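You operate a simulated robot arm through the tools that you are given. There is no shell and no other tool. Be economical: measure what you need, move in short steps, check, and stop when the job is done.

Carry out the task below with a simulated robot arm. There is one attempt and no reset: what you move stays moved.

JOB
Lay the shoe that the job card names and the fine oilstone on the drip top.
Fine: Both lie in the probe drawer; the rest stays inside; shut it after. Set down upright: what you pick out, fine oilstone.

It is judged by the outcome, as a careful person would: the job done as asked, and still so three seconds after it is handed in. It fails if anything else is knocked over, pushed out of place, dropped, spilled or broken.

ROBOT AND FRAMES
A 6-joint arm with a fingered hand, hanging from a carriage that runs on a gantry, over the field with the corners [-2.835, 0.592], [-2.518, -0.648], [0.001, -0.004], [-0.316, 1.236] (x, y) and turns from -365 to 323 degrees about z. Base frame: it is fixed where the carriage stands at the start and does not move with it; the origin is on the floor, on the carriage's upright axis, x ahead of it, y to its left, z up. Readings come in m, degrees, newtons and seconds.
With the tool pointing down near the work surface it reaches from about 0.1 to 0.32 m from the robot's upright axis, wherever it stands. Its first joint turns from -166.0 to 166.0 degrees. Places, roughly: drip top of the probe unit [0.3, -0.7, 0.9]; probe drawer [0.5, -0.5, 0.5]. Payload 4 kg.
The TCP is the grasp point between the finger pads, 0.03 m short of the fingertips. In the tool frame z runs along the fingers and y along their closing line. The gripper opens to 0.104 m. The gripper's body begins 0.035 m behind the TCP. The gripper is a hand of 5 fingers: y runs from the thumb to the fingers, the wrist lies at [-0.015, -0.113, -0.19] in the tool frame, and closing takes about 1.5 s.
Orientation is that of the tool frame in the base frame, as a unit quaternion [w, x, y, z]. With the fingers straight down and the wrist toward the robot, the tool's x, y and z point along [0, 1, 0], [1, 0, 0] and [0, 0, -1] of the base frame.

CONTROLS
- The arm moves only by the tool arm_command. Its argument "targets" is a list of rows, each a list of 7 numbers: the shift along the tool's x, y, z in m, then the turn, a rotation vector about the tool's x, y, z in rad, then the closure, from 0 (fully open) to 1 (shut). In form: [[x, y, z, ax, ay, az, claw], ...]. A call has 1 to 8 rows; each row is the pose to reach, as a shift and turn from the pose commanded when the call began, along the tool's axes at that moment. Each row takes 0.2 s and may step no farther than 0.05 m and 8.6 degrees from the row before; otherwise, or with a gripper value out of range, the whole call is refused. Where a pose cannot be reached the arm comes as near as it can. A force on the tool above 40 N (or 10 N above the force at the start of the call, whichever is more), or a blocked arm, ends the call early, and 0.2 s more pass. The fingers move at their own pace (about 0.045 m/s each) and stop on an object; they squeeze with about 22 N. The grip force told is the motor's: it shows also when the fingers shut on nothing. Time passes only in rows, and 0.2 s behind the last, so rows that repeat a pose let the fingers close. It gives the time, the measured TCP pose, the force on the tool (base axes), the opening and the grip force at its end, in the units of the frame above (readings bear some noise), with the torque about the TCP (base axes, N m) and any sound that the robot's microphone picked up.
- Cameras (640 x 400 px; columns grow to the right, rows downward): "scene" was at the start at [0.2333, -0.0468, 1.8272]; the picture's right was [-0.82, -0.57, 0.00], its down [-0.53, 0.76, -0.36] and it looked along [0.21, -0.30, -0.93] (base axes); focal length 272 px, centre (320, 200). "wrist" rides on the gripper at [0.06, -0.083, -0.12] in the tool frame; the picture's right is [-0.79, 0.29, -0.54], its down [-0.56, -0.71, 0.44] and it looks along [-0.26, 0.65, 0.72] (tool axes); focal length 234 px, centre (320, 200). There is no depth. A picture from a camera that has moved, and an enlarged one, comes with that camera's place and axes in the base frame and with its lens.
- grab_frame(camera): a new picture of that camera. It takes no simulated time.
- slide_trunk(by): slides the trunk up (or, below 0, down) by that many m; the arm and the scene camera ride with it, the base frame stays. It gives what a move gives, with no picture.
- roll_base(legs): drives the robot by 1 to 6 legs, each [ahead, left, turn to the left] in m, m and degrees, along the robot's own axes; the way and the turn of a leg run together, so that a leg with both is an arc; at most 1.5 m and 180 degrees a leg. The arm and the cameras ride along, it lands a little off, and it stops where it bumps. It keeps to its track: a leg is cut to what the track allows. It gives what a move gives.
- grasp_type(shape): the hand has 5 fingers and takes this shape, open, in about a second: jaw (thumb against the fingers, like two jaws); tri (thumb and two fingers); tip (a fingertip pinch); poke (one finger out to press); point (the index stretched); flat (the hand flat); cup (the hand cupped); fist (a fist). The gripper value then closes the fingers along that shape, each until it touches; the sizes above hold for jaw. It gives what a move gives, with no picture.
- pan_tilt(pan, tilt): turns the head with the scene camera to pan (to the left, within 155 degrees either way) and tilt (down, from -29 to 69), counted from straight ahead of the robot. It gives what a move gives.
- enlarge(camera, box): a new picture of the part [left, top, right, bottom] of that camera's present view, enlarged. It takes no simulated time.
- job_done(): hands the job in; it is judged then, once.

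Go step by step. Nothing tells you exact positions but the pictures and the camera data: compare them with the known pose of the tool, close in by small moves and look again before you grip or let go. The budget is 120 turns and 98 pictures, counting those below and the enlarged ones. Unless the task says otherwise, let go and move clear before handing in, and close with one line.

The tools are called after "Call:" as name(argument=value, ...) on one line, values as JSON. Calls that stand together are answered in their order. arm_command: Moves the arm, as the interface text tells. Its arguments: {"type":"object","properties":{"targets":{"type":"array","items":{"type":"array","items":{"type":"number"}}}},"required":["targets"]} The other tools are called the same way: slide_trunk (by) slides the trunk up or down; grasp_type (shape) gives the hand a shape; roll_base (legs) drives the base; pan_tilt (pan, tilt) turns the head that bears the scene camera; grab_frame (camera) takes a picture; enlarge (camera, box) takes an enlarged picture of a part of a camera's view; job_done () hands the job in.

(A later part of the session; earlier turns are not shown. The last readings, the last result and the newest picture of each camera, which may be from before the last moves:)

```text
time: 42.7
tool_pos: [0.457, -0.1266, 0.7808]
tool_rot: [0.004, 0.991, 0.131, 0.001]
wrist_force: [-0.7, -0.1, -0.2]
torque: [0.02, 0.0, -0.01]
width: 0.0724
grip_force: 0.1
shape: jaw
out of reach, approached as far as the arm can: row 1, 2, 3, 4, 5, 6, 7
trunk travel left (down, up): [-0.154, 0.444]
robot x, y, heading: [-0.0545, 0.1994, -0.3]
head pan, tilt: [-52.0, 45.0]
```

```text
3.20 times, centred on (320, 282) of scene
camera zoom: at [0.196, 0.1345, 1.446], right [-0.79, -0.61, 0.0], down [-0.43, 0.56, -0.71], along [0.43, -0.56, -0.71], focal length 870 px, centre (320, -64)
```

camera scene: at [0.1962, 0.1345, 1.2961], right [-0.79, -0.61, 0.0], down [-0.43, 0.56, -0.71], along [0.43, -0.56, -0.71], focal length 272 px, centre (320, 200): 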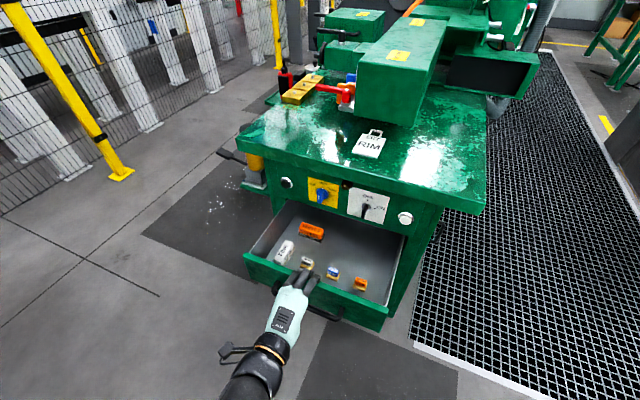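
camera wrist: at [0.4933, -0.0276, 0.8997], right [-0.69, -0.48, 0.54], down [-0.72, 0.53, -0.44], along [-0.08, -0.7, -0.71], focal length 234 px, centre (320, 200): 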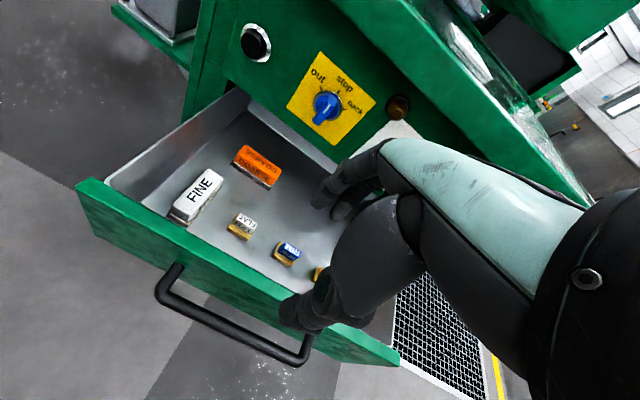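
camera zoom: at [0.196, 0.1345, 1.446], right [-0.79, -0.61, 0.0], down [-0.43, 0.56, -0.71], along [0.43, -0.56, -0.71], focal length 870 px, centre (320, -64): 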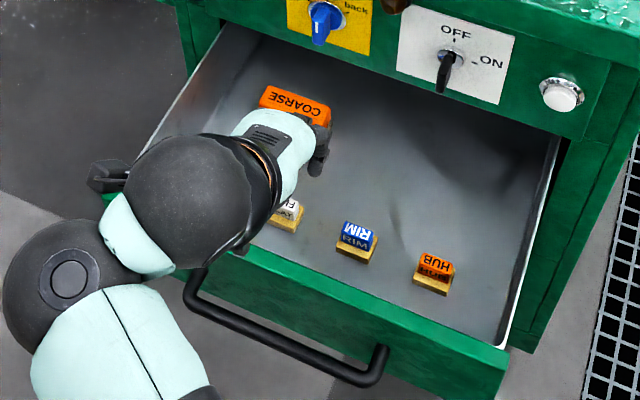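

RIM triangulates to about (0.437, −0.247) with its top near z 0.527; the shoe is about 4 × 2.5 × 3 cm. I drive closer so the tool stands above it.

Call:
roll_base(legs=[[0.0273, -0.1066, 0]])

Call:
arm_command(targets=[[-0.025, 0, 0, 0, 0, 0, 0.2], [-0.049, 0, 0, 0, 0, 0, 0.2], [-0.049, 0, 0, 0, 0, 0, 0.2]])

Call:
slide_trunk(by=-0.1)

Call:
grab_frame(camera="wrist")

Call:
enlarge(camera="scene", box=[200, 230, 400, 355])

```text
time: 43.9
tool_pos: [0.4837, -0.2295, 0.7805]
tool_rot: [0.003, 0.991, 0.132, 0.001]
wrist_force: [-0.5, 0.0, 0.1]
torque: [0.01, 0.01, 0.01]
width: 0.0725
grip_force: 0.0
shape: jaw
trunk travel left (down, up): [-0.154, 0.444]
robot x, y, heading: [-0.0242, 0.0949, -0.4]
head pan, tilt: [-52.0, 45.0]
```

```text
time: 44.7
tool_pos: [0.4435, -0.2515, 0.7687]
tool_rot: [0.005, 0.991, 0.131, 0.002]
wrist_force: [0.2, -0.3, 0.3]
torque: [-0.01, -0.01, -0.01]
width: 0.083
grip_force: 0.1
shape: jaw
out of reach, approached as far as the arm can: row 1, 2, 3
trunk travel left (down, up): [-0.154, 0.444]
robot x, y, heading: [-0.0317, 0.0982, -0.2]
head pan, tilt: [-52.0, 45.0]
```

```text
time: 46.0
tool_pos: [0.4438, -0.2518, 0.6692]
tool_rot: [0.005, 0.991, 0.132, 0.002]
wrist_force: [-0.3, 0.1, -0.2]
torque: [-0.02, -0.01, 0.0]
width: 0.0829
grip_force: 0.0
shape: jaw
trunk travel left (down, up): [-0.054, 0.544]
robot x, y, heading: [-0.0274, 0.0942, -0.3]
head pan, tilt: [-52.0, 45.0]
```

```text
59 pictures are left
camera wrist: at [0.479, -0.1528, 0.7886], right [-0.69, -0.48, 0.54], down [-0.72, 0.53, -0.44], along [-0.08, -0.7, -0.71], focal length 234 px, centre (320, 200)
```

wrist: 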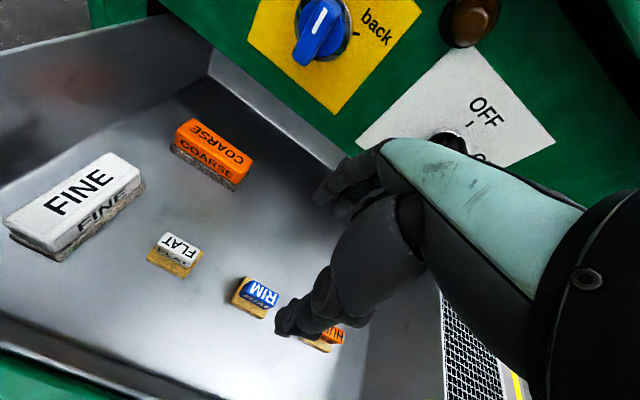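

```text
3.20 times, centred on (300, 292) of scene
camera zoom: at [0.2229, 0.0299, 1.3461], right [-0.79, -0.61, 0.0], down [-0.43, 0.56, -0.71], along [0.43, -0.56, -0.71], focal length 870 px, centre (384, -96)
```

zoom: 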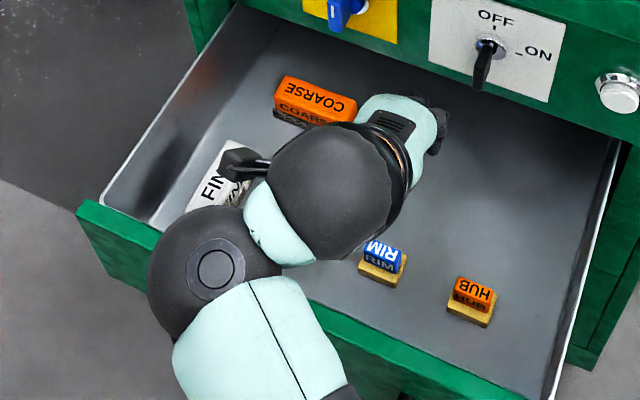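

All views put RIM at about (0.435, −0.247), floor at about z 0.49, aligned with the drawer. I centre over it and descend partway, then check.

Call:
slide_trunk(by=-0.05)

Call:
arm_command(targets=[[-0.004, -0.004, 0.01, 0, 0, 0, 0.2], [-0.008, -0.007, 0.025, 0, 0, 0, 0.2], [-0.008, -0.007, 0.04, 0, 0, 0, 0.2], [-0.008, -0.007, 0.04, 0, 0, 0, 0.2]])

Call:
grab_frame(camera="wrist")

Call:
enlarge(camera="scene", box=[200, 230, 400, 355])

```text
time: 47.0
tool_pos: [0.4433, -0.2503, 0.6197]
tool_rot: [0.006, 0.991, 0.13, 0.003]
wrist_force: [0.3, 0.0, -0.4]
torque: [0.01, 0.04, 0.0]
width: 0.0831
grip_force: 0.0
shape: jaw
trunk travel left (down, up): [-0.004, 0.594]
robot x, y, heading: [-0.0273, 0.0958, -0.3]
head pan, tilt: [-52.0, 45.0]
```

```text
time: 48.0
tool_pos: [0.4349, -0.2462, 0.5782]
tool_rot: [0.005, 0.991, 0.131, 0.002]
wrist_force: [-0.6, -0.9, 0.7]
torque: [0.04, -0.02, 0.03]
width: 0.0831
grip_force: 0.0
shape: jaw
trunk travel left (down, up): [-0.004, 0.594]
robot x, y, heading: [-0.0315, 0.0981, -0.4]
head pan, tilt: [-52.0, 45.0]
```

```text
57 pictures are left
camera wrist: at [0.4692, -0.1483, 0.6985], right [-0.69, -0.48, 0.54], down [-0.72, 0.53, -0.44], along [-0.08, -0.7, -0.71], focal length 234 px, centre (320, 200)
```

wrist: 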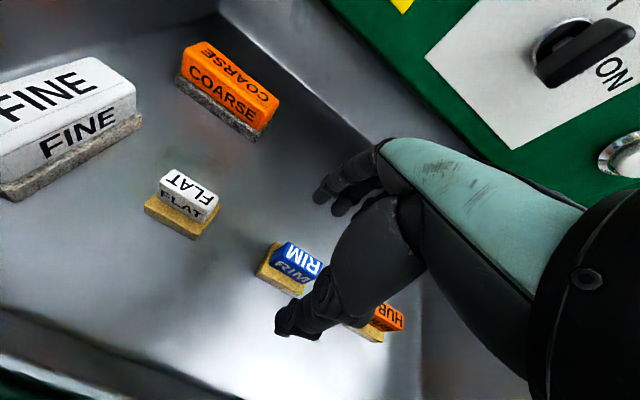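

```text
3.20 times, centred on (300, 292) of scene
camera zoom: at [0.2229, 0.0299, 1.2961], right [-0.79, -0.61, 0.0], down [-0.43, 0.56, -0.71], along [0.43, -0.56, -0.71], focal length 870 px, centre (384, -96)
```

zoom: 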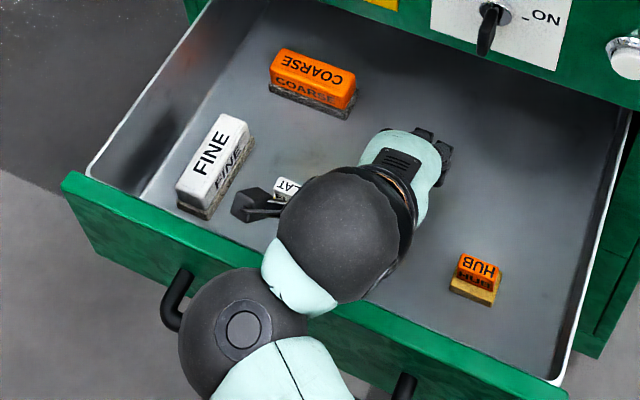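

RIM sits centred between thumb and fingers. I descend to grip height.

Call:
arm_command(targets=[[-0.003, 0, 0.015, 0, 0, 0, 0.2], [-0.003, 0, 0.03, 0, 0, 0, 0.2], [-0.003, 0, 0.043, 0, 0, 0, 0.2], [-0.003, 0, 0.043, 0, 0, 0, 0.2]])

Call:
enlarge(camera="wrist", box=[200, 120, 440, 360])

```text
time: 49.0
tool_pos: [0.4327, -0.2502, 0.5405]
tool_rot: [0.007, 0.991, 0.131, 0.005]
wrist_force: [-4.2, -1.5, 27.0]
torque: [0.26, 0.32, -0.16]
width: 0.082
grip_force: 0.0
shape: jaw
trunk travel left (down, up): [-0.004, 0.594]
robot x, y, heading: [-0.0285, 0.1011, -0.2]
head pan, tilt: [-52.0, 45.0]
```

```text
1.67 times, centred on (320, 240) of wrist
camera zoom: at [0.4684, -0.1522, 0.6591], right [-0.69, -0.48, 0.54], down [-0.72, 0.53, -0.45], along [-0.07, -0.7, -0.71], focal length 390 px, centre (320, 133)
```

zoom: 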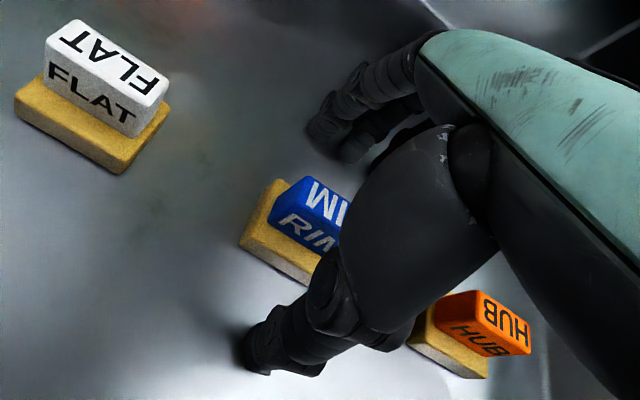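

The fingertips touched the drawer floor (27 N). I lift about 8 mm and close on the shoe.

Call:
arm_command(targets=[[0, 0, -0.01, 0, 0, 0, 0.2], [0, 0, -0.01, 0, 0, 0, 0.6], [0, 0, -0.01, 0, 0, 0, 1], [0, 0, -0.01, 0, 0, 0, 1], [0, 0, -0.01, 0, 0, 0, 1], [0, 0, -0.01, 0, 0, 0, 1], [0, 0, -0.01, 0, 0, 0, 1], [0, 0, -0.01, 0, 0, 0, 1]])

Call:
enlarge(camera="wrist", box=[200, 120, 440, 360])

```text
time: 50.8
tool_pos: [0.4306, -0.2479, 0.5468]
tool_rot: [0.005, 0.991, 0.132, 0.002]
wrist_force: [-0.2, 0.6, 0.4]
torque: [0.02, -0.02, 0.02]
width: 0.0247
grip_force: 22.3
shape: jaw
trunk travel left (down, up): [-0.004, 0.594]
robot x, y, heading: [-0.027, 0.0938, -0.3]
head pan, tilt: [-52.0, 45.0]
```

```text
1.67 times, centred on (320, 240) of wrist
camera zoom: at [0.4664, -0.1495, 0.6656], right [-0.69, -0.48, 0.54], down [-0.72, 0.53, -0.44], along [-0.08, -0.7, -0.71], focal length 390 px, centre (320, 133)
```

zoom: 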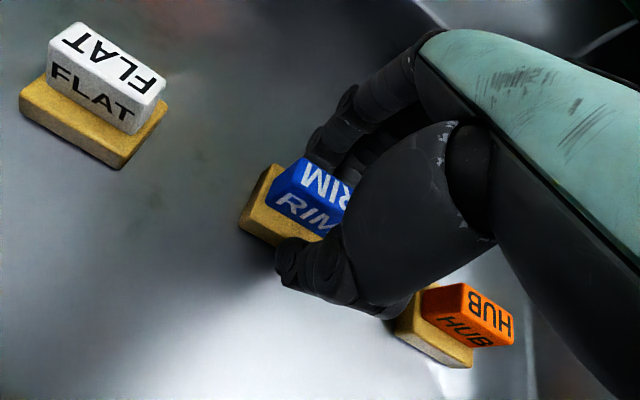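

RIM is gripped at 25 mm width. I lift with the trunk and check.

Call:
slide_trunk(by=0.05)

Call:
enlarge(camera="wrist", box=[200, 120, 440, 360])

```text
time: 51.7
tool_pos: [0.4308, -0.2475, 0.5967]
tool_rot: [0.005, 0.991, 0.133, 0.002]
wrist_force: [-0.5, -0.4, -0.4]
torque: [0.0, -0.01, 0.01]
width: 0.0246
grip_force: 22.1
shape: jaw
trunk travel left (down, up): [-0.054, 0.544]
robot x, y, heading: [-0.0248, 0.0954, -0.0]
head pan, tilt: [-52.0, 45.0]
```

```text
1.67 times, centred on (320, 240) of wrist
camera zoom: at [0.4663, -0.1494, 0.7155], right [-0.69, -0.48, 0.54], down [-0.72, 0.53, -0.44], along [-0.08, -0.7, -0.71], focal length 390 px, centre (320, 133)
```

zoom: 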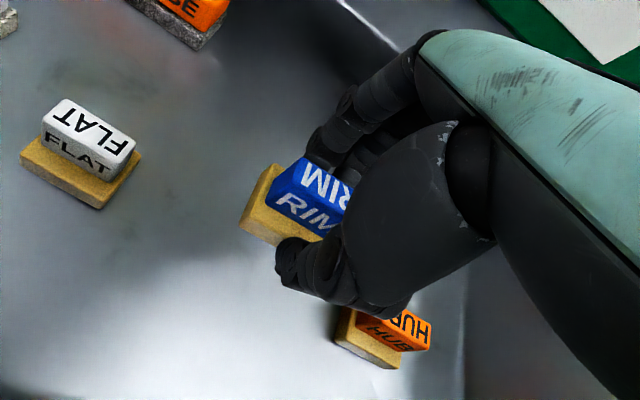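

The shoe is held firmly and the rest is undisturbed. I raise it above the drawer front, back out, rise above the top, and look at the top.

Call:
slide_trunk(by=0.14)

Call:
roll_base(legs=[[-0.03, 0.12, 0]])

Call:
slide_trunk(by=0.33)

Call:
pan_tilt(pan=-60, tilt=60)

Call:
grab_frame(camera="scene")

```text
time: 53.3
tool_pos: [0.4306, -0.2462, 0.7356]
tool_rot: [0.005, 0.991, 0.131, 0.002]
wrist_force: [0.3, -0.5, -1.2]
torque: [0.04, 0.03, -0.03]
width: 0.0244
grip_force: 21.7
shape: jaw
trunk travel left (down, up): [-0.194, 0.404]
robot x, y, heading: [-0.0305, 0.0955, -0.3]
head pan, tilt: [-52.0, 45.0]
```

```text
time: 54.6
tool_pos: [0.4014, -0.1282, 0.7369]
tool_rot: [0.004, 0.991, 0.132, 0.001]
wrist_force: [0.0, -0.7, -0.9]
torque: [-0.02, 0.01, -0.02]
width: 0.0244
grip_force: 21.9
shape: jaw
trunk travel left (down, up): [-0.194, 0.404]
robot x, y, heading: [-0.0596, 0.2144, -0.4]
head pan, tilt: [-52.0, 45.0]
```

```text
time: 57.8
tool_pos: [0.4025, -0.1287, 1.0654]
tool_rot: [0.005, 0.991, 0.132, 0.002]
wrist_force: [-0.7, -0.1, 0.5]
torque: [0.03, 0.04, 0.01]
width: 0.0246
grip_force: 22.3
shape: jaw
trunk travel left (down, up): [-0.524, 0.074]
robot x, y, heading: [-0.0569, 0.2169, -0.2]
head pan, tilt: [-52.0, 45.0]
```

```text
time: 58.6
tool_pos: [0.4019, -0.129, 1.0662]
tool_rot: [0.006, 0.991, 0.133, 0.003]
wrist_force: [1.0, 0.5, 0.5]
torque: [-0.01, -0.01, -0.03]
width: 0.0245
grip_force: 22.2
shape: jaw
trunk travel left (down, up): [-0.524, 0.074]
robot x, y, heading: [-0.0581, 0.2147, -0.4]
head pan, tilt: [-60.0, 60.0]
```

```text
52 pictures are left
camera scene: at [0.1771, 0.1557, 1.7966], right [-0.87, -0.5, 0.0], down [-0.43, 0.75, -0.5], along [0.25, -0.43, -0.87], focal length 272 px, centre (320, 200)
```

scene: 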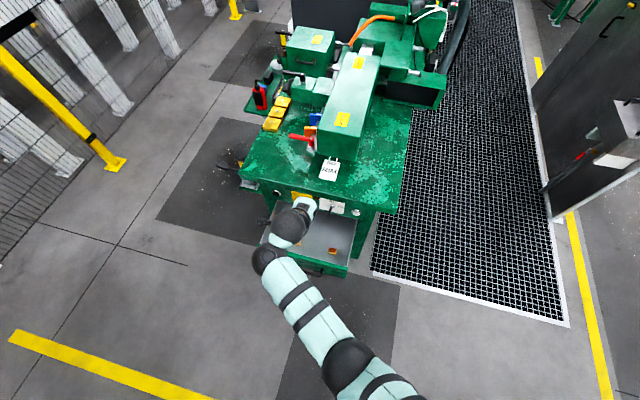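

The top is clear at its front-right part. I swing the arm to the right (−u) here in free space, then drive in.

Call:
arm_command(targets=[[-0.04, 0, 0, 0, 0, 0, 1], [-0.08, 0, 0, 0, 0, 0, 1], [-0.12, 0, 0, 0, 0, 0, 1], [-0.16, 0, 0, 0, 0, 0, 1], [-0.19, 0, 0, 0, 0, 0, 1], [-0.19, 0, 0, 0, 0, 0, 1]])

Call:
roll_base(legs=[[0.05, -0.2, 0]])

Call:
grab_frame(camera="scene")

Call:
grab_frame(camera="wrist")

```text
time: 60.0
tool_pos: [0.2178, -0.1771, 1.0667]
tool_rot: [0.005, 0.991, 0.131, 0.002]
wrist_force: [-0.3, -0.6, -0.4]
torque: [-0.02, 0.0, -0.03]
width: 0.0245
grip_force: 22.0
shape: jaw
trunk travel left (down, up): [-0.524, 0.074]
robot x, y, heading: [-0.0588, 0.2155, -0.0]
head pan, tilt: [-60.0, 60.0]
```

```text
time: 61.6
tool_pos: [0.2675, -0.3762, 1.0659]
tool_rot: [0.005, 0.991, 0.131, 0.001]
wrist_force: [-0.3, -0.2, -0.6]
torque: [0.0, 0.01, 0.02]
width: 0.0247
grip_force: 22.0
shape: jaw
trunk travel left (down, up): [-0.524, 0.074]
robot x, y, heading: [-0.0076, 0.0123, -0.6]
head pan, tilt: [-60.0, 60.0]
```

```text
51 pictures are left
camera scene: at [0.2255, -0.0442, 1.7966], right [-0.87, -0.49, 0.0], down [-0.43, 0.75, -0.5], along [0.25, -0.43, -0.87], focal length 272 px, centre (320, 200)
```

scene: 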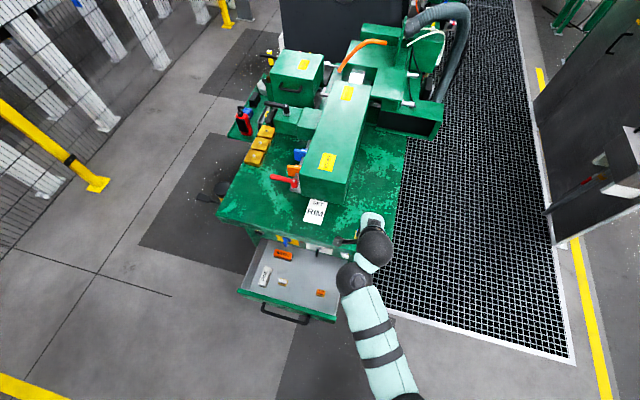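

```text
50 pictures are left
camera wrist: at [0.3016, -0.2788, 1.1856], right [-0.69, -0.48, 0.54], down [-0.72, 0.53, -0.44], along [-0.08, -0.7, -0.71], focal length 234 px, centre (320, 200)
```

wrist: 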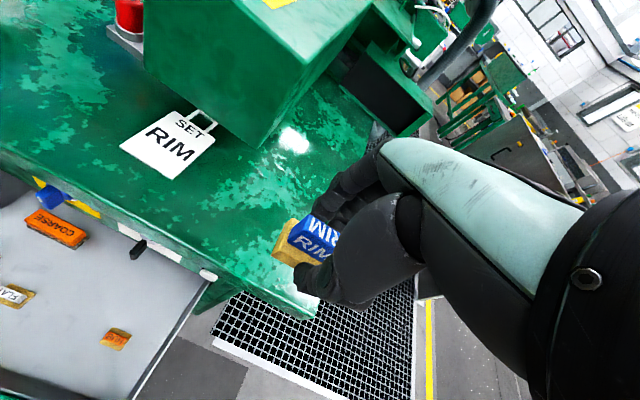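

Over the right front of the top. I shift a little further in and to the right, then lower toward the surface.

Call:
arm_command(targets=[[-0.015, 0.03, 0.0, 0, 0, 0, 1], [-0.03, 0.06, 0.01, 0, 0, 0, 1], [-0.035, 0.08, 0.04, 0, 0, 0, 1], [-0.035, 0.08, 0.07, 0, 0, 0, 1], [-0.035, 0.08, 0.09, 0, 0, 0, 1], [-0.035, 0.08, 0.09, 0, 0, 0, 1]])

Call:
grab_frame(camera="wrist")

Call:
enlarge(camera="scene", box=[290, 170, 430, 270])

```text
time: 63.0
tool_pos: [0.2532, -0.4638, 0.9765]
tool_rot: [0.003, 0.991, 0.132, 0.002]
wrist_force: [-0.2, 0.1, -1.3]
torque: [0.02, 0.01, 0.02]
width: 0.0249
grip_force: 21.3
shape: jaw
trunk travel left (down, up): [-0.524, 0.074]
robot x, y, heading: [-0.0048, 0.0124, -0.4]
head pan, tilt: [-60.0, 60.0]
```

```text
49 pictures are left
camera wrist: at [0.2893, -0.3654, 1.0959], right [-0.69, -0.48, 0.54], down [-0.72, 0.53, -0.44], along [-0.08, -0.7, -0.71], focal length 234 px, centre (320, 200)
```

wrist: 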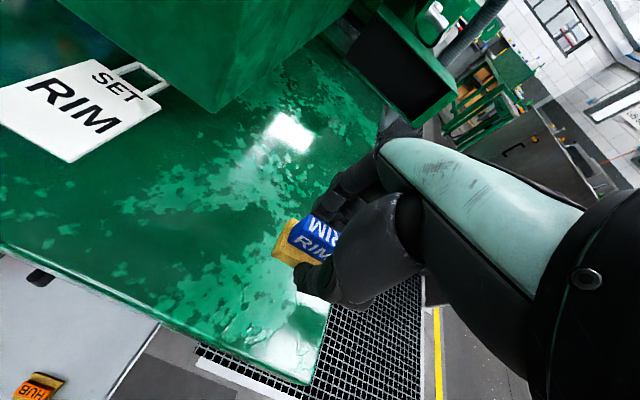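

```text
4.00 times, centred on (360, 220) of scene
camera zoom: at [0.2255, -0.0443, 1.7966], right [-0.87, -0.49, 0.0], down [-0.43, 0.75, -0.5], along [0.25, -0.43, -0.87], focal length 1087 px, centre (160, 120)
```

zoom: 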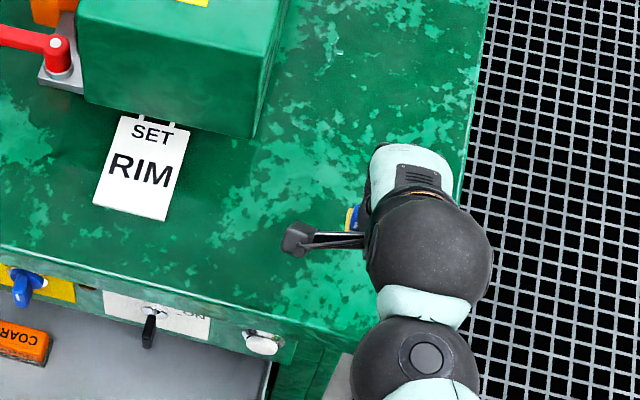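

RIM hangs about 3 cm above the top with roughly 4 cm margin to the edge. I lower in small steps until contact.

Call:
arm_command(targets=[[0, 0, 0.008, 0, 0, 0, 1], [0, 0, 0.016, 0, 0, 0, 1], [0, 0, 0.022, 0, 0, 0, 1], [0, 0, 0.022, 0, 0, 0, 1]])

Call:
enlarge(camera="wrist", box=[200, 160, 400, 360])

```text
time: 64.0
tool_pos: [0.2535, -0.4633, 0.9534]
tool_rot: [0.004, 0.991, 0.131, 0.001]
wrist_force: [-0.1, 0.0, -0.3]
torque: [0.03, -0.02, -0.04]
width: 0.0246
grip_force: 22.1
shape: jaw
trunk travel left (down, up): [-0.524, 0.074]
robot x, y, heading: [-0.0077, 0.0186, -0.6]
head pan, tilt: [-60.0, 60.0]
```

```text
2.00 times, centred on (300, 260) of wrist
camera zoom: at [0.2891, -0.3656, 1.0738], right [-0.69, -0.48, 0.54], down [-0.72, 0.53, -0.44], along [-0.08, -0.7, -0.71], focal length 468 px, centre (360, 80)
```

zoom: 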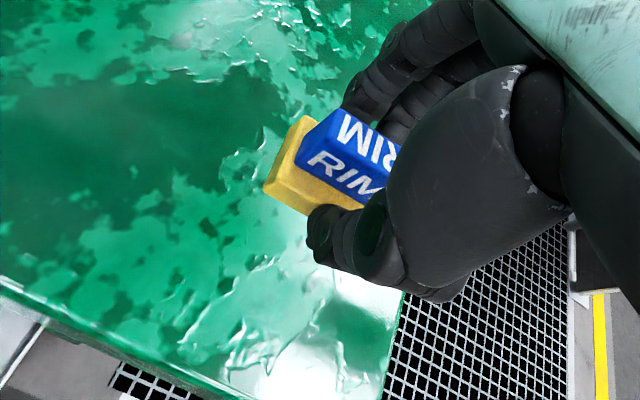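

Call:
arm_command(targets=[[0, 0, 0.004, 0, 0, 0, 1], [0, 0, 0.008, 0, 0, 0, 1], [0, 0, 0.008, 0, 0, 0, 1]])

Call:
enlarge(camera="wrist", box=[200, 160, 400, 360])

```text
time: 64.8
tool_pos: [0.253, -0.4646, 0.9454]
tool_rot: [0.004, 0.991, 0.131, 0.003]
wrist_force: [0.4, 0.5, -0.6]
torque: [-0.04, -0.03, -0.06]
width: 0.0249
grip_force: 22.1
shape: jaw
trunk travel left (down, up): [-0.524, 0.074]
robot x, y, heading: [-0.0078, 0.0132, -0.4]
head pan, tilt: [-60.0, 60.0]
```

```text
2.00 times, centred on (300, 260) of wrist
camera zoom: at [0.289, -0.3659, 1.0659], right [-0.69, -0.48, 0.54], down [-0.72, 0.53, -0.44], along [-0.08, -0.7, -0.71], focal length 468 px, centre (360, 80)
```

zoom: 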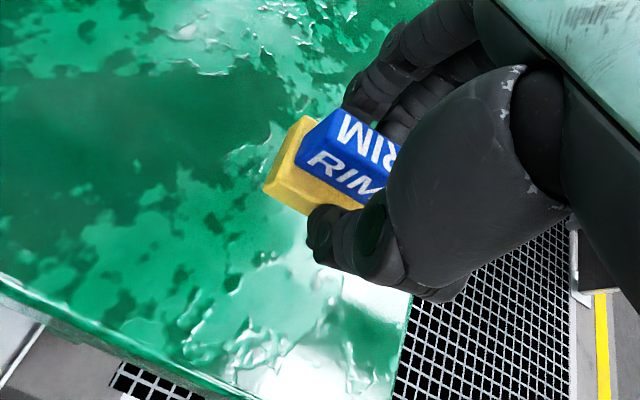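

No contact yet; continuing down.

Call:
arm_command(targets=[[0, 0, 0.004, 0, 0, 0, 1], [0, 0, 0.007, 0, 0, 0, 1], [0, 0, 0.007, 0, 0, 0, 1]])

Call:
arm_command(targets=[[0, 0, 0.003, 0, 0, 0, 1], [0, 0, 0.005, 0, 0, 0, 1], [0, 0, 0.005, 0, 0, 0, 1]])

```text
time: 65.6
tool_pos: [0.2545, -0.4622, 0.94]
tool_rot: [0.004, 0.991, 0.131, 0.002]
wrist_force: [-0.2, -1.0, 0.2]
torque: [0.0, 0.04, 0.01]
width: 0.0245
grip_force: 22.2
shape: jaw
trunk travel left (down, up): [-0.524, 0.074]
robot x, y, heading: [-0.0065, 0.015, -0.4]
head pan, tilt: [-60.0, 60.0]
```

```text
time: 66.4
tool_pos: [0.2529, -0.4639, 0.935]
tool_rot: [0.006, 0.991, 0.132, 0.001]
wrist_force: [-0.9, -0.1, -0.4]
torque: [0.02, 0.05, 0.02]
width: 0.0243
grip_force: 21.7
shape: jaw
trunk travel left (down, up): [-0.524, 0.074]
robot x, y, heading: [-0.013, 0.0133, -0.2]
head pan, tilt: [-60.0, 60.0]
```

Call:
enlarge(camera="wrist", box=[200, 160, 400, 360])

Call:
arm_command(targets=[[0, 0, 0.003, 0, 0, 0, 1], [0, 0, 0.005, 0, 0, 0, 1], [0, 0, 0.005, 0, 0, 0, 1]])

```text
2.00 times, centred on (300, 260) of wrist
camera zoom: at [0.2893, -0.366, 1.0544], right [-0.69, -0.48, 0.54], down [-0.72, 0.53, -0.44], along [-0.08, -0.7, -0.71], focal length 468 px, centre (360, 80)
```

zoom: 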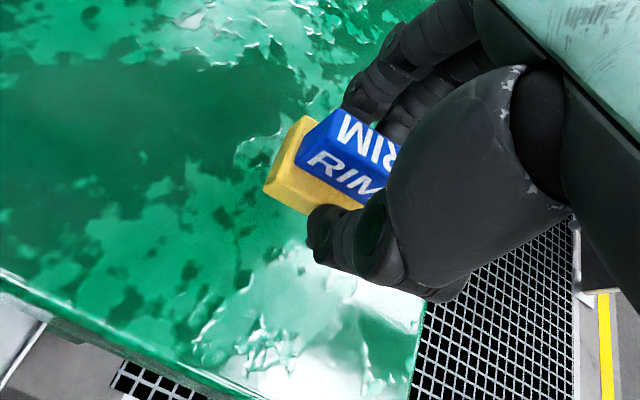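

```text
time: 67.2
tool_pos: [0.2543, -0.4636, 0.9308]
tool_rot: [0.004, 0.991, 0.132, 0.001]
wrist_force: [-0.8, -0.6, -0.6]
torque: [0.03, -0.02, -0.01]
width: 0.0245
grip_force: 21.5
shape: jaw
trunk travel left (down, up): [-0.524, 0.074]
robot x, y, heading: [-0.0109, 0.0182, -0.3]
head pan, tilt: [-60.0, 60.0]
```

Call:
arm_command(targets=[[0, 0, 0.003, 0, 0, 0, 1], [0, 0, 0.006, 0, 0, 0, 1], [0, 0, 0.006, 0, 0, 0, 1]])

Call:
enlarge(camera="wrist", box=[200, 160, 400, 360])

```text
time: 68.0
tool_pos: [0.2528, -0.4646, 0.9242]
tool_rot: [0.005, 0.991, 0.131, 0.002]
wrist_force: [-0.3, -0.3, -0.7]
torque: [0.0, 0.0, 0.03]
width: 0.0246
grip_force: 21.7
shape: jaw
trunk travel left (down, up): [-0.524, 0.074]
robot x, y, heading: [-0.0085, 0.0136, -0.6]
head pan, tilt: [-60.0, 60.0]
```

```text
2.00 times, centred on (300, 260) of wrist
camera zoom: at [0.289, -0.3665, 1.0431], right [-0.69, -0.48, 0.54], down [-0.72, 0.53, -0.44], along [-0.08, -0.7, -0.71], focal length 468 px, centre (360, 80)
```

zoom: 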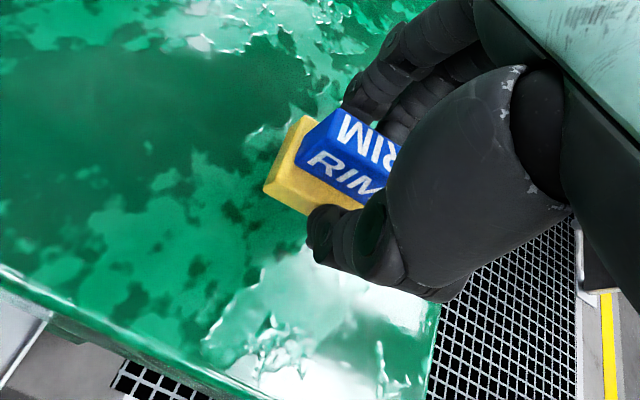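

Call:
arm_command(targets=[[0, 0, 0.003, 0, 0, 0, 1], [0, 0, 0.006, 0, 0, 0, 1], [0, 0, 0.006, 0, 0, 0, 1]])

Call:
arm_command(targets=[[0, 0, 0.002, 0, 0, 0, 1], [0, 0, 0.004, 0, 0, 0, 1], [0, 0, 0.004, 0, 0, 0, 1]])

Call:
enlarge(camera="wrist", box=[200, 160, 400, 360])

```text
time: 68.8
tool_pos: [0.2545, -0.4646, 0.9183]
tool_rot: [0.005, 0.992, 0.13, 0.002]
wrist_force: [1.1, 0.4, -0.3]
torque: [0.0, 0.01, 0.0]
width: 0.0245
grip_force: 21.9
shape: jaw
trunk travel left (down, up): [-0.524, 0.074]
robot x, y, heading: [-0.0087, 0.0143, -0.5]
head pan, tilt: [-60.0, 60.0]
```

```text
time: 69.6
tool_pos: [0.2535, -0.4631, 0.9128]
tool_rot: [0.005, 0.991, 0.13, 0.001]
wrist_force: [0.2, 0.3, 0.4]
torque: [0.01, -0.03, 0.0]
width: 0.0244
grip_force: 21.7
shape: jaw
trunk travel left (down, up): [-0.524, 0.074]
robot x, y, heading: [-0.0041, 0.0158, -0.2]
head pan, tilt: [-60.0, 60.0]
```

```text
2.00 times, centred on (300, 260) of wrist
camera zoom: at [0.2894, -0.3665, 1.033], right [-0.69, -0.48, 0.54], down [-0.72, 0.53, -0.44], along [-0.08, -0.7, -0.71], focal length 468 px, centre (360, 80)
```

zoom: 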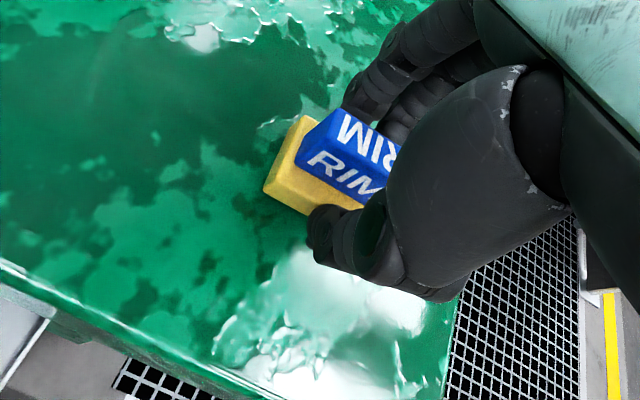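

Call:
arm_command(targets=[[0, 0, 0.003, 0, 0, 0, 1], [0, 0, 0.005, 0, 0, 0, 1], [0, 0, 0.005, 0, 0, 0, 1]])

Call:
arm_command(targets=[[0, 0, 0.002, 0, 0, 0, 1], [0, 0, 0.004, 0, 0, 0, 1], [0, 0, 0.004, 0, 0, 0, 1]])

Call:
enlarge(camera="wrist", box=[200, 160, 400, 360])

```text
time: 70.4
tool_pos: [0.2542, -0.4644, 0.9087]
tool_rot: [0.005, 0.991, 0.131, 0.002]
wrist_force: [0.1, -0.4, -0.5]
torque: [-0.02, 0.01, 0.01]
width: 0.0244
grip_force: 22.0
shape: jaw
trunk travel left (down, up): [-0.524, 0.074]
robot x, y, heading: [-0.0082, 0.0139, -0.3]
head pan, tilt: [-60.0, 60.0]
```

```text
time: 71.2
tool_pos: [0.2534, -0.4643, 0.9051]
tool_rot: [0.005, 0.991, 0.132, 0.002]
wrist_force: [0.2, 0.2, -0.9]
torque: [-0.01, 0.0, -0.03]
width: 0.0247
grip_force: 22.0
shape: jaw
trunk travel left (down, up): [-0.524, 0.074]
robot x, y, heading: [-0.0078, 0.0159, -0.3]
head pan, tilt: [-60.0, 60.0]
```

```text
2.00 times, centred on (300, 260) of wrist
camera zoom: at [0.2894, -0.3666, 1.0244], right [-0.69, -0.48, 0.54], down [-0.72, 0.53, -0.44], along [-0.08, -0.7, -0.71], focal length 468 px, centre (360, 80)
```

zoom: 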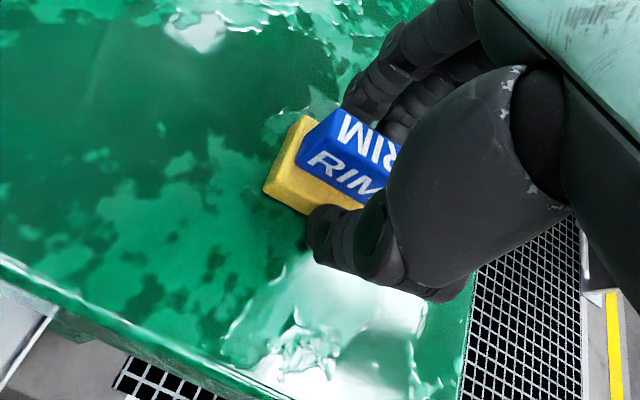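

The contact shadow under the shoe is closing up. I keep lowering in small steps.

Call:
arm_command(targets=[[0, 0, 0.002, 0, 0, 0, 1], [0, 0, 0.004, 0, 0, 0, 1], [0, 0, 0.004, 0, 0, 0, 1]])

Call:
arm_command(targets=[[0, 0, 0.002, 0, 0, 0, 1], [0, 0, 0.003, 0, 0, 0, 1], [0, 0, 0.003, 0, 0, 0, 1]])

Call:
enlarge(camera="wrist", box=[200, 160, 400, 360])

```text
time: 72.0
tool_pos: [0.2547, -0.4661, 0.9023]
tool_rot: [0.006, 0.991, 0.13, 0.003]
wrist_force: [-2.9, 4.6, 20.8]
torque: [0.13, 0.07, -0.04]
width: 0.0261
grip_force: 22.1
shape: jaw
trunk travel left (down, up): [-0.524, 0.074]
robot x, y, heading: [-0.0059, 0.0136, -0.6]
head pan, tilt: [-60.0, 60.0]
```

```text
time: 72.7
tool_pos: [0.2568, -0.4696, 0.9028]
tool_rot: [0.01, 0.991, 0.132, 0.004]
wrist_force: [-1.4, 4.2, 17.5]
torque: [0.13, 0.08, -0.04]
width: 0.0272
grip_force: 22.1
shape: jaw
trunk travel left (down, up): [-0.524, 0.074]
robot x, y, heading: [-0.0061, 0.0184, -0.5]
head pan, tilt: [-60.0, 60.0]
stopped in row 3: the force on the tool passed its limit at 41 N (the readings are from after the stop); the commanded pose is now the measured one
```

```text
2.00 times, centred on (300, 260) of wrist
camera zoom: at [0.2912, -0.3695, 1.0206], right [-0.69, -0.47, 0.54], down [-0.72, 0.53, -0.45], along [-0.07, -0.7, -0.71], focal length 468 px, centre (360, 80)
```

zoom: 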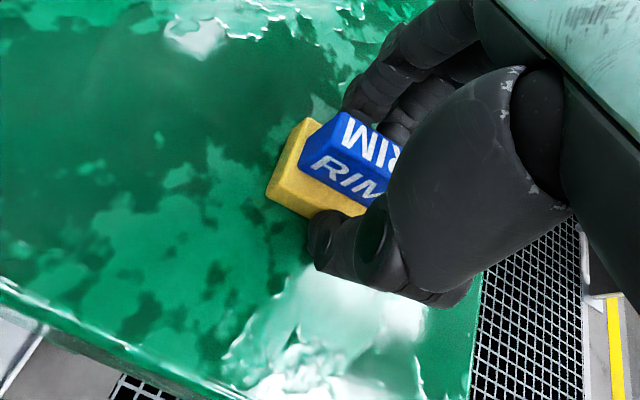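

Contact made; the shoe stands on the top. I ease off 1.5 mm, open gently, and rise clear.

Call:
arm_command(targets=[[0, 0, -0.0015, 0, 0, 0, 0.8], [0, 0, -0.0015, 0, 0, 0, 0.6], [0, 0, -0.0015, 0, 0, 0, 0.4], [0, 0, -0.0015, 0, 0, 0, 0.3], [0, 0, -0.0015, 0, 0, 0, 0.3], [0, 0, -0.02, 0, 0, 0, 0.3], [0, 0, -0.05, 0, 0, 0, 0.3], [0, 0, -0.09, 0, 0, 0, 0.3]])

Call:
grab_frame(camera="wrist")

```text
time: 74.5
tool_pos: [0.2536, -0.4646, 0.9901]
tool_rot: [0.006, 0.991, 0.13, 0.003]
wrist_force: [-0.2, -0.8, 0.3]
torque: [0.0, -0.02, 0.01]
width: 0.0723
grip_force: 0.2
shape: jaw
trunk travel left (down, up): [-0.524, 0.074]
robot x, y, heading: [-0.0102, 0.0139, -0.2]
head pan, tilt: [-60.0, 60.0]
```

```text
40 pictures are left
camera wrist: at [0.2888, -0.3661, 1.1088], right [-0.69, -0.48, 0.54], down [-0.72, 0.53, -0.45], along [-0.08, -0.7, -0.71], focal length 234 px, centre (320, 200)
```

wrist: 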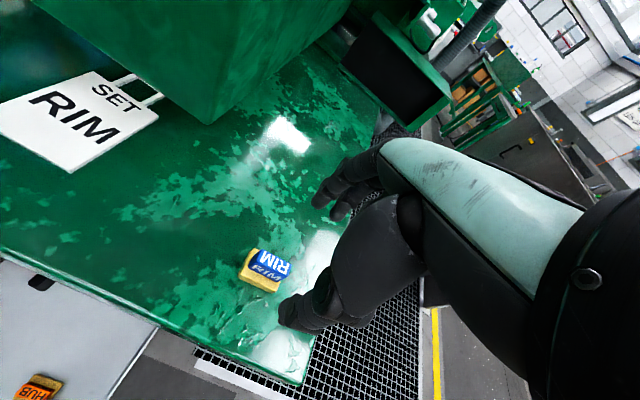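

RIM stands upright on the top. Next is the oilstone at about (0.604, −0.199), its long side across the drawer's depth. I back out and turn the hand 90°, so it grips across the stone's width.

Call:
roll_base(legs=[[-0.062, 0.24, 0]])

Call:
arm_command(targets=[[0.03, 0, 0, 0, 0, -0.145, 0.3], [0.06, 0, 0, 0, 0, -0.29, 0.3], [0.09, 0, 0, 0, 0, -0.435, 0.3], [0.12, 0, 0, 0, 0, -0.58, 0.3], [0.15, 0, 0, 0, 0, -0.725, 0.3], [0.18, 0, 0, 0, 0, -0.87, 0.3], [0.2, 0, 0, 0, 0, -1.015, 0.3], [0.2, 0, 0, 0, 0, -1.16, 0.3]])

Call:
arm_command(targets=[[0, 0, 0, 0, 0, -0.145, 0.3], [0, 0, 0, 0, 0, -0.29, 0.3], [0, 0, 0, 0, 0, -0.41, 0.3], [0, 0, 0, 0, 0, -0.41, 0.3]])

Call:
grab_frame(camera="scene")

```text
time: 76.3
tool_pos: [0.193, -0.2243, 0.9896]
tool_rot: [0.007, 0.992, 0.13, 0.003]
wrist_force: [0.5, -0.2, -0.6]
torque: [-0.01, 0.0, 0.02]
width: 0.0725
grip_force: 0.0
shape: jaw
trunk travel left (down, up): [-0.524, 0.074]
robot x, y, heading: [-0.0719, 0.2603, -0.6]
head pan, tilt: [-60.0, 60.0]
```

```text
time: 78.1
tool_pos: [0.3859, -0.1723, 0.9905]
tool_rot: [0.008, 0.757, 0.653, -0.001]
wrist_force: [0.5, 0.0, -0.5]
torque: [-0.04, -0.02, -0.04]
width: 0.0726
grip_force: 0.0
shape: jaw
trunk travel left (down, up): [-0.524, 0.074]
robot x, y, heading: [-0.0688, 0.2567, -0.4]
head pan, tilt: [-60.0, 60.0]
```

```text
time: 79.1
tool_pos: [0.3644, -0.1624, 0.9962]
tool_rot: [0.007, 0.62, 0.785, -0.001]
wrist_force: [0.2, -0.6, -0.1]
torque: [-0.01, 0.0, 0.0]
width: 0.0724
grip_force: 0.1
shape: jaw
out of reach, approached as far as the arm can: row 2, 3, 4
trunk travel left (down, up): [-0.524, 0.074]
robot x, y, heading: [-0.0668, 0.2547, -0.5]
head pan, tilt: [-60.0, 60.0]
```

```text
39 pictures are left
camera scene: at [0.1658, 0.1964, 1.7966], right [-0.87, -0.49, 0.0], down [-0.43, 0.75, -0.5], along [0.25, -0.43, -0.87], focal length 272 px, centre (320, 200)
```

scene: 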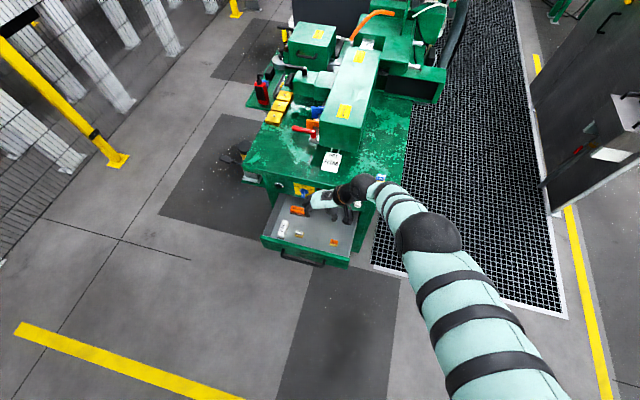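

The hand is turned across the drawer. I lower the trunk a little and move the arm outward and left, so the hand will come over the stone.

Call:
slide_trunk(by=-0.2)

Call:
arm_command(targets=[[0.02, 0, -0.03, 0, 0, 0, 0.3], [0.05, 0.02, -0.06, 0, 0, 0, 0.3], [0.08, 0.05, -0.09, 0, 0, 0, 0.3], [0.11, 0.09, -0.1, 0, 0, 0, 0.3], [0.135, 0.13, -0.1, 0, 0, 0, 0.3], [0.15, 0.17, -0.1, 0, 0, 0, 0.3], [0.16, 0.205, -0.1, 0, 0, 0, 0.3], [0.16, 0.205, -0.1, 0, 0, 0, 0.3]])

```text
time: 81.3
tool_pos: [0.3646, -0.1627, 0.7972]
tool_rot: [0.006, 0.62, 0.784, -0.002]
wrist_force: [0.0, -0.5, -0.1]
torque: [-0.02, 0.01, -0.06]
width: 0.0727
grip_force: 0.0
shape: jaw
trunk travel left (down, up): [-0.324, 0.274]
robot x, y, heading: [-0.0671, 0.2585, -0.5]
head pan, tilt: [-60.0, 60.0]
```

```text
refused: row 3 steps farther than a row can; nothing moved
```

Call:
arm_command(targets=[[0.03, 0, -0.03, 0, 0, 0, 0.3], [0.055, 0.025, -0.06, 0, 0, 0, 0.3], [0.08, 0.05, -0.09, 0, 0, 0, 0.3], [0.105, 0.09, -0.1, 0, 0, 0, 0.3], [0.13, 0.13, -0.1, 0, 0, 0, 0.3], [0.15, 0.17, -0.1, 0, 0, 0, 0.3], [0.16, 0.205, -0.1, 0, 0, 0, 0.3], [0.16, 0.205, -0.1, 0, 0, 0, 0.3]])

Call:
roll_base(legs=[[0.045, -0.18, 0]])

Call:
pan_tilt(pan=-48, tilt=55)

Call:
grab_frame(camera="wrist")

Call:
enlarge(camera="scene", box=[200, 180, 400, 305])

```text
time: 83.1
tool_pos: [0.5255, 0.0421, 0.895]
tool_rot: [0.006, 0.621, 0.784, -0.002]
wrist_force: [0.7, 0.2, -1.0]
torque: [-0.03, 0.0, -0.03]
width: 0.0726
grip_force: 0.0
shape: jaw
trunk travel left (down, up): [-0.324, 0.274]
robot x, y, heading: [-0.0694, 0.2589, -0.6]
head pan, tilt: [-60.0, 60.0]
```

```text
time: 84.6
tool_pos: [0.5697, -0.1392, 0.8964]
tool_rot: [0.006, 0.621, 0.784, -0.001]
wrist_force: [0.3, -0.3, 0.1]
torque: [0.0, -0.04, -0.02]
width: 0.0728
grip_force: 0.0
shape: jaw
trunk travel left (down, up): [-0.324, 0.274]
robot x, y, heading: [-0.0243, 0.076, -0.3]
head pan, tilt: [-60.0, 60.0]
```

```text
time: 85.3
tool_pos: [0.5695, -0.1385, 0.8962]
tool_rot: [0.006, 0.62, 0.785, -0.001]
wrist_force: [-0.4, -0.2, -0.9]
torque: [-0.01, 0.02, 0.01]
width: 0.0725
grip_force: 0.0
shape: jaw
trunk travel left (down, up): [-0.324, 0.274]
robot x, y, heading: [-0.0257, 0.0699, -0.4]
head pan, tilt: [-48.0, 55.0]
```

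```text
38 pictures are left
camera wrist: at [0.4729, -0.0977, 1.0147], right [0.46, -0.69, 0.55], down [-0.55, -0.71, -0.43], along [0.69, -0.11, -0.71], focal length 234 px, centre (320, 200)
```

wrist: 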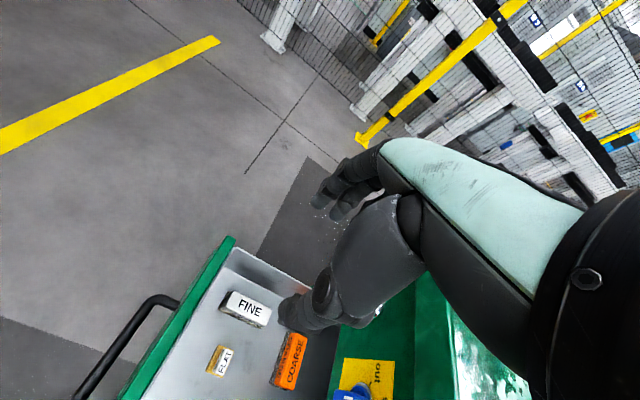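

```text
3.20 times, centred on (300, 242) of scene
camera zoom: at [0.2241, 0.0191, 1.6026], right [-0.75, -0.66, 0.0], down [-0.54, 0.61, -0.57], along [0.38, -0.43, -0.82], focal length 870 px, centre (384, 64)
```

zoom: 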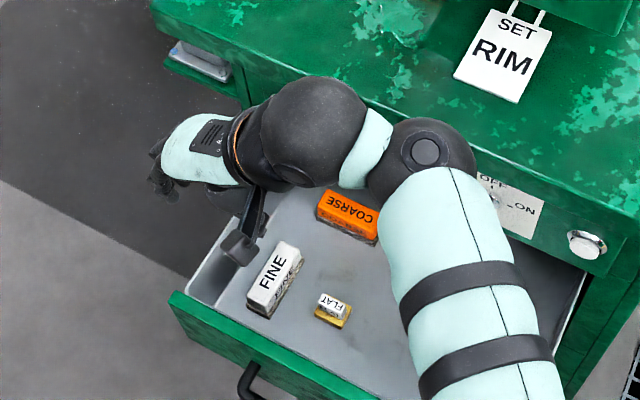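

The stone is confirmed at (0.603, −0.194). I drive in the last 0.068 m so the hand is above it, then lower in steps while watching arm clearance to the table edge.

Call:
roll_base(legs=[[0.0169, -0.064, 0]])

Call:
grab_frame(camera="wrist")

Call:
enlarge(camera="scene", box=[180, 180, 420, 330])

```text
time: 86.3
tool_pos: [0.5855, -0.2038, 0.8965]
tool_rot: [0.006, 0.62, 0.785, -0.002]
wrist_force: [-0.2, 0.0, 0.5]
torque: [0.0, -0.01, 0.0]
width: 0.0726
grip_force: 0.2
shape: jaw
trunk travel left (down, up): [-0.324, 0.274]
robot x, y, heading: [-0.0106, 0.014, -0.5]
head pan, tilt: [-48.0, 55.0]
```

```text
36 pictures are left
camera wrist: at [0.4895, -0.1624, 1.0147], right [0.46, -0.7, 0.55], down [-0.56, -0.71, -0.43], along [0.69, -0.11, -0.71], focal length 234 px, centre (320, 200)
```

wrist: 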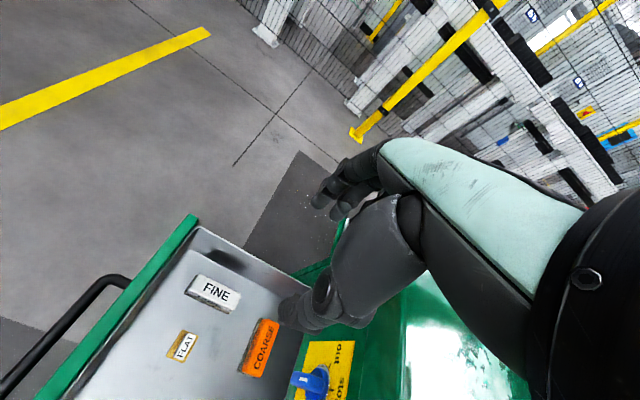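

```text
2.67 times, centred on (300, 255) of scene
camera zoom: at [0.2407, -0.0454, 1.6027], right [-0.75, -0.66, 0.0], down [-0.54, 0.61, -0.57], along [0.38, -0.43, -0.82], focal length 725 px, centre (373, 53)
```

zoom: 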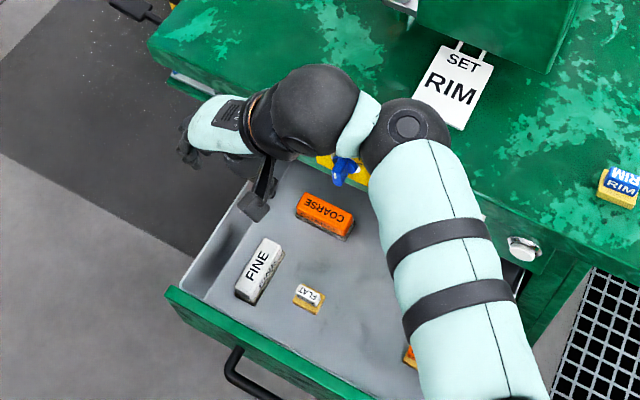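

Arm clearance to the table edge looks like 3–4 cm. I lower in two stages.

Call:
slide_trunk(by=-0.2)

Call:
enlarge(camera="scene", box=[180, 180, 420, 330])

Call:
grab_frame(camera="wrist")

```text
time: 88.5
tool_pos: [0.5854, -0.2043, 0.6965]
tool_rot: [0.007, 0.62, 0.784, -0.002]
wrist_force: [0.2, 0.2, 0.0]
torque: [-0.02, -0.03, -0.01]
width: 0.0725
grip_force: 0.1
shape: jaw
trunk travel left (down, up): [-0.124, 0.474]
robot x, y, heading: [-0.0089, 0.0149, -0.5]
head pan, tilt: [-48.0, 55.0]
```

```text
2.67 times, centred on (300, 255) of scene
camera zoom: at [0.2407, -0.0453, 1.4027], right [-0.75, -0.66, 0.0], down [-0.54, 0.61, -0.57], along [0.38, -0.43, -0.82], focal length 725 px, centre (373, 53)
```

zoom: 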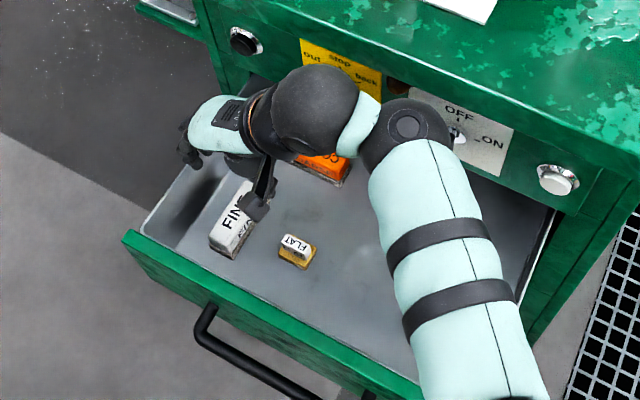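

```text
33 pictures are left
camera wrist: at [0.4895, -0.1623, 0.8148], right [0.46, -0.7, 0.55], down [-0.56, -0.71, -0.43], along [0.69, -0.11, -0.71], focal length 234 px, centre (320, 200)
```

wrist: 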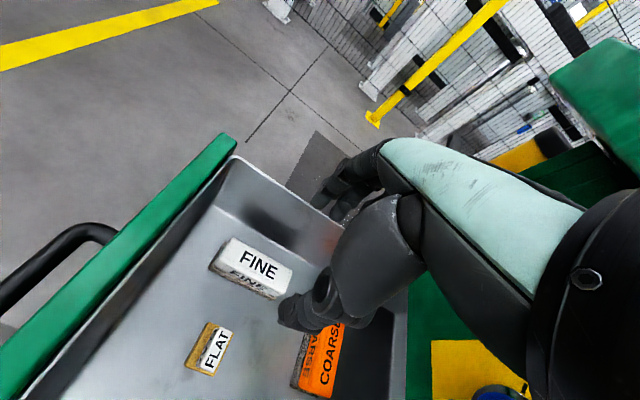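

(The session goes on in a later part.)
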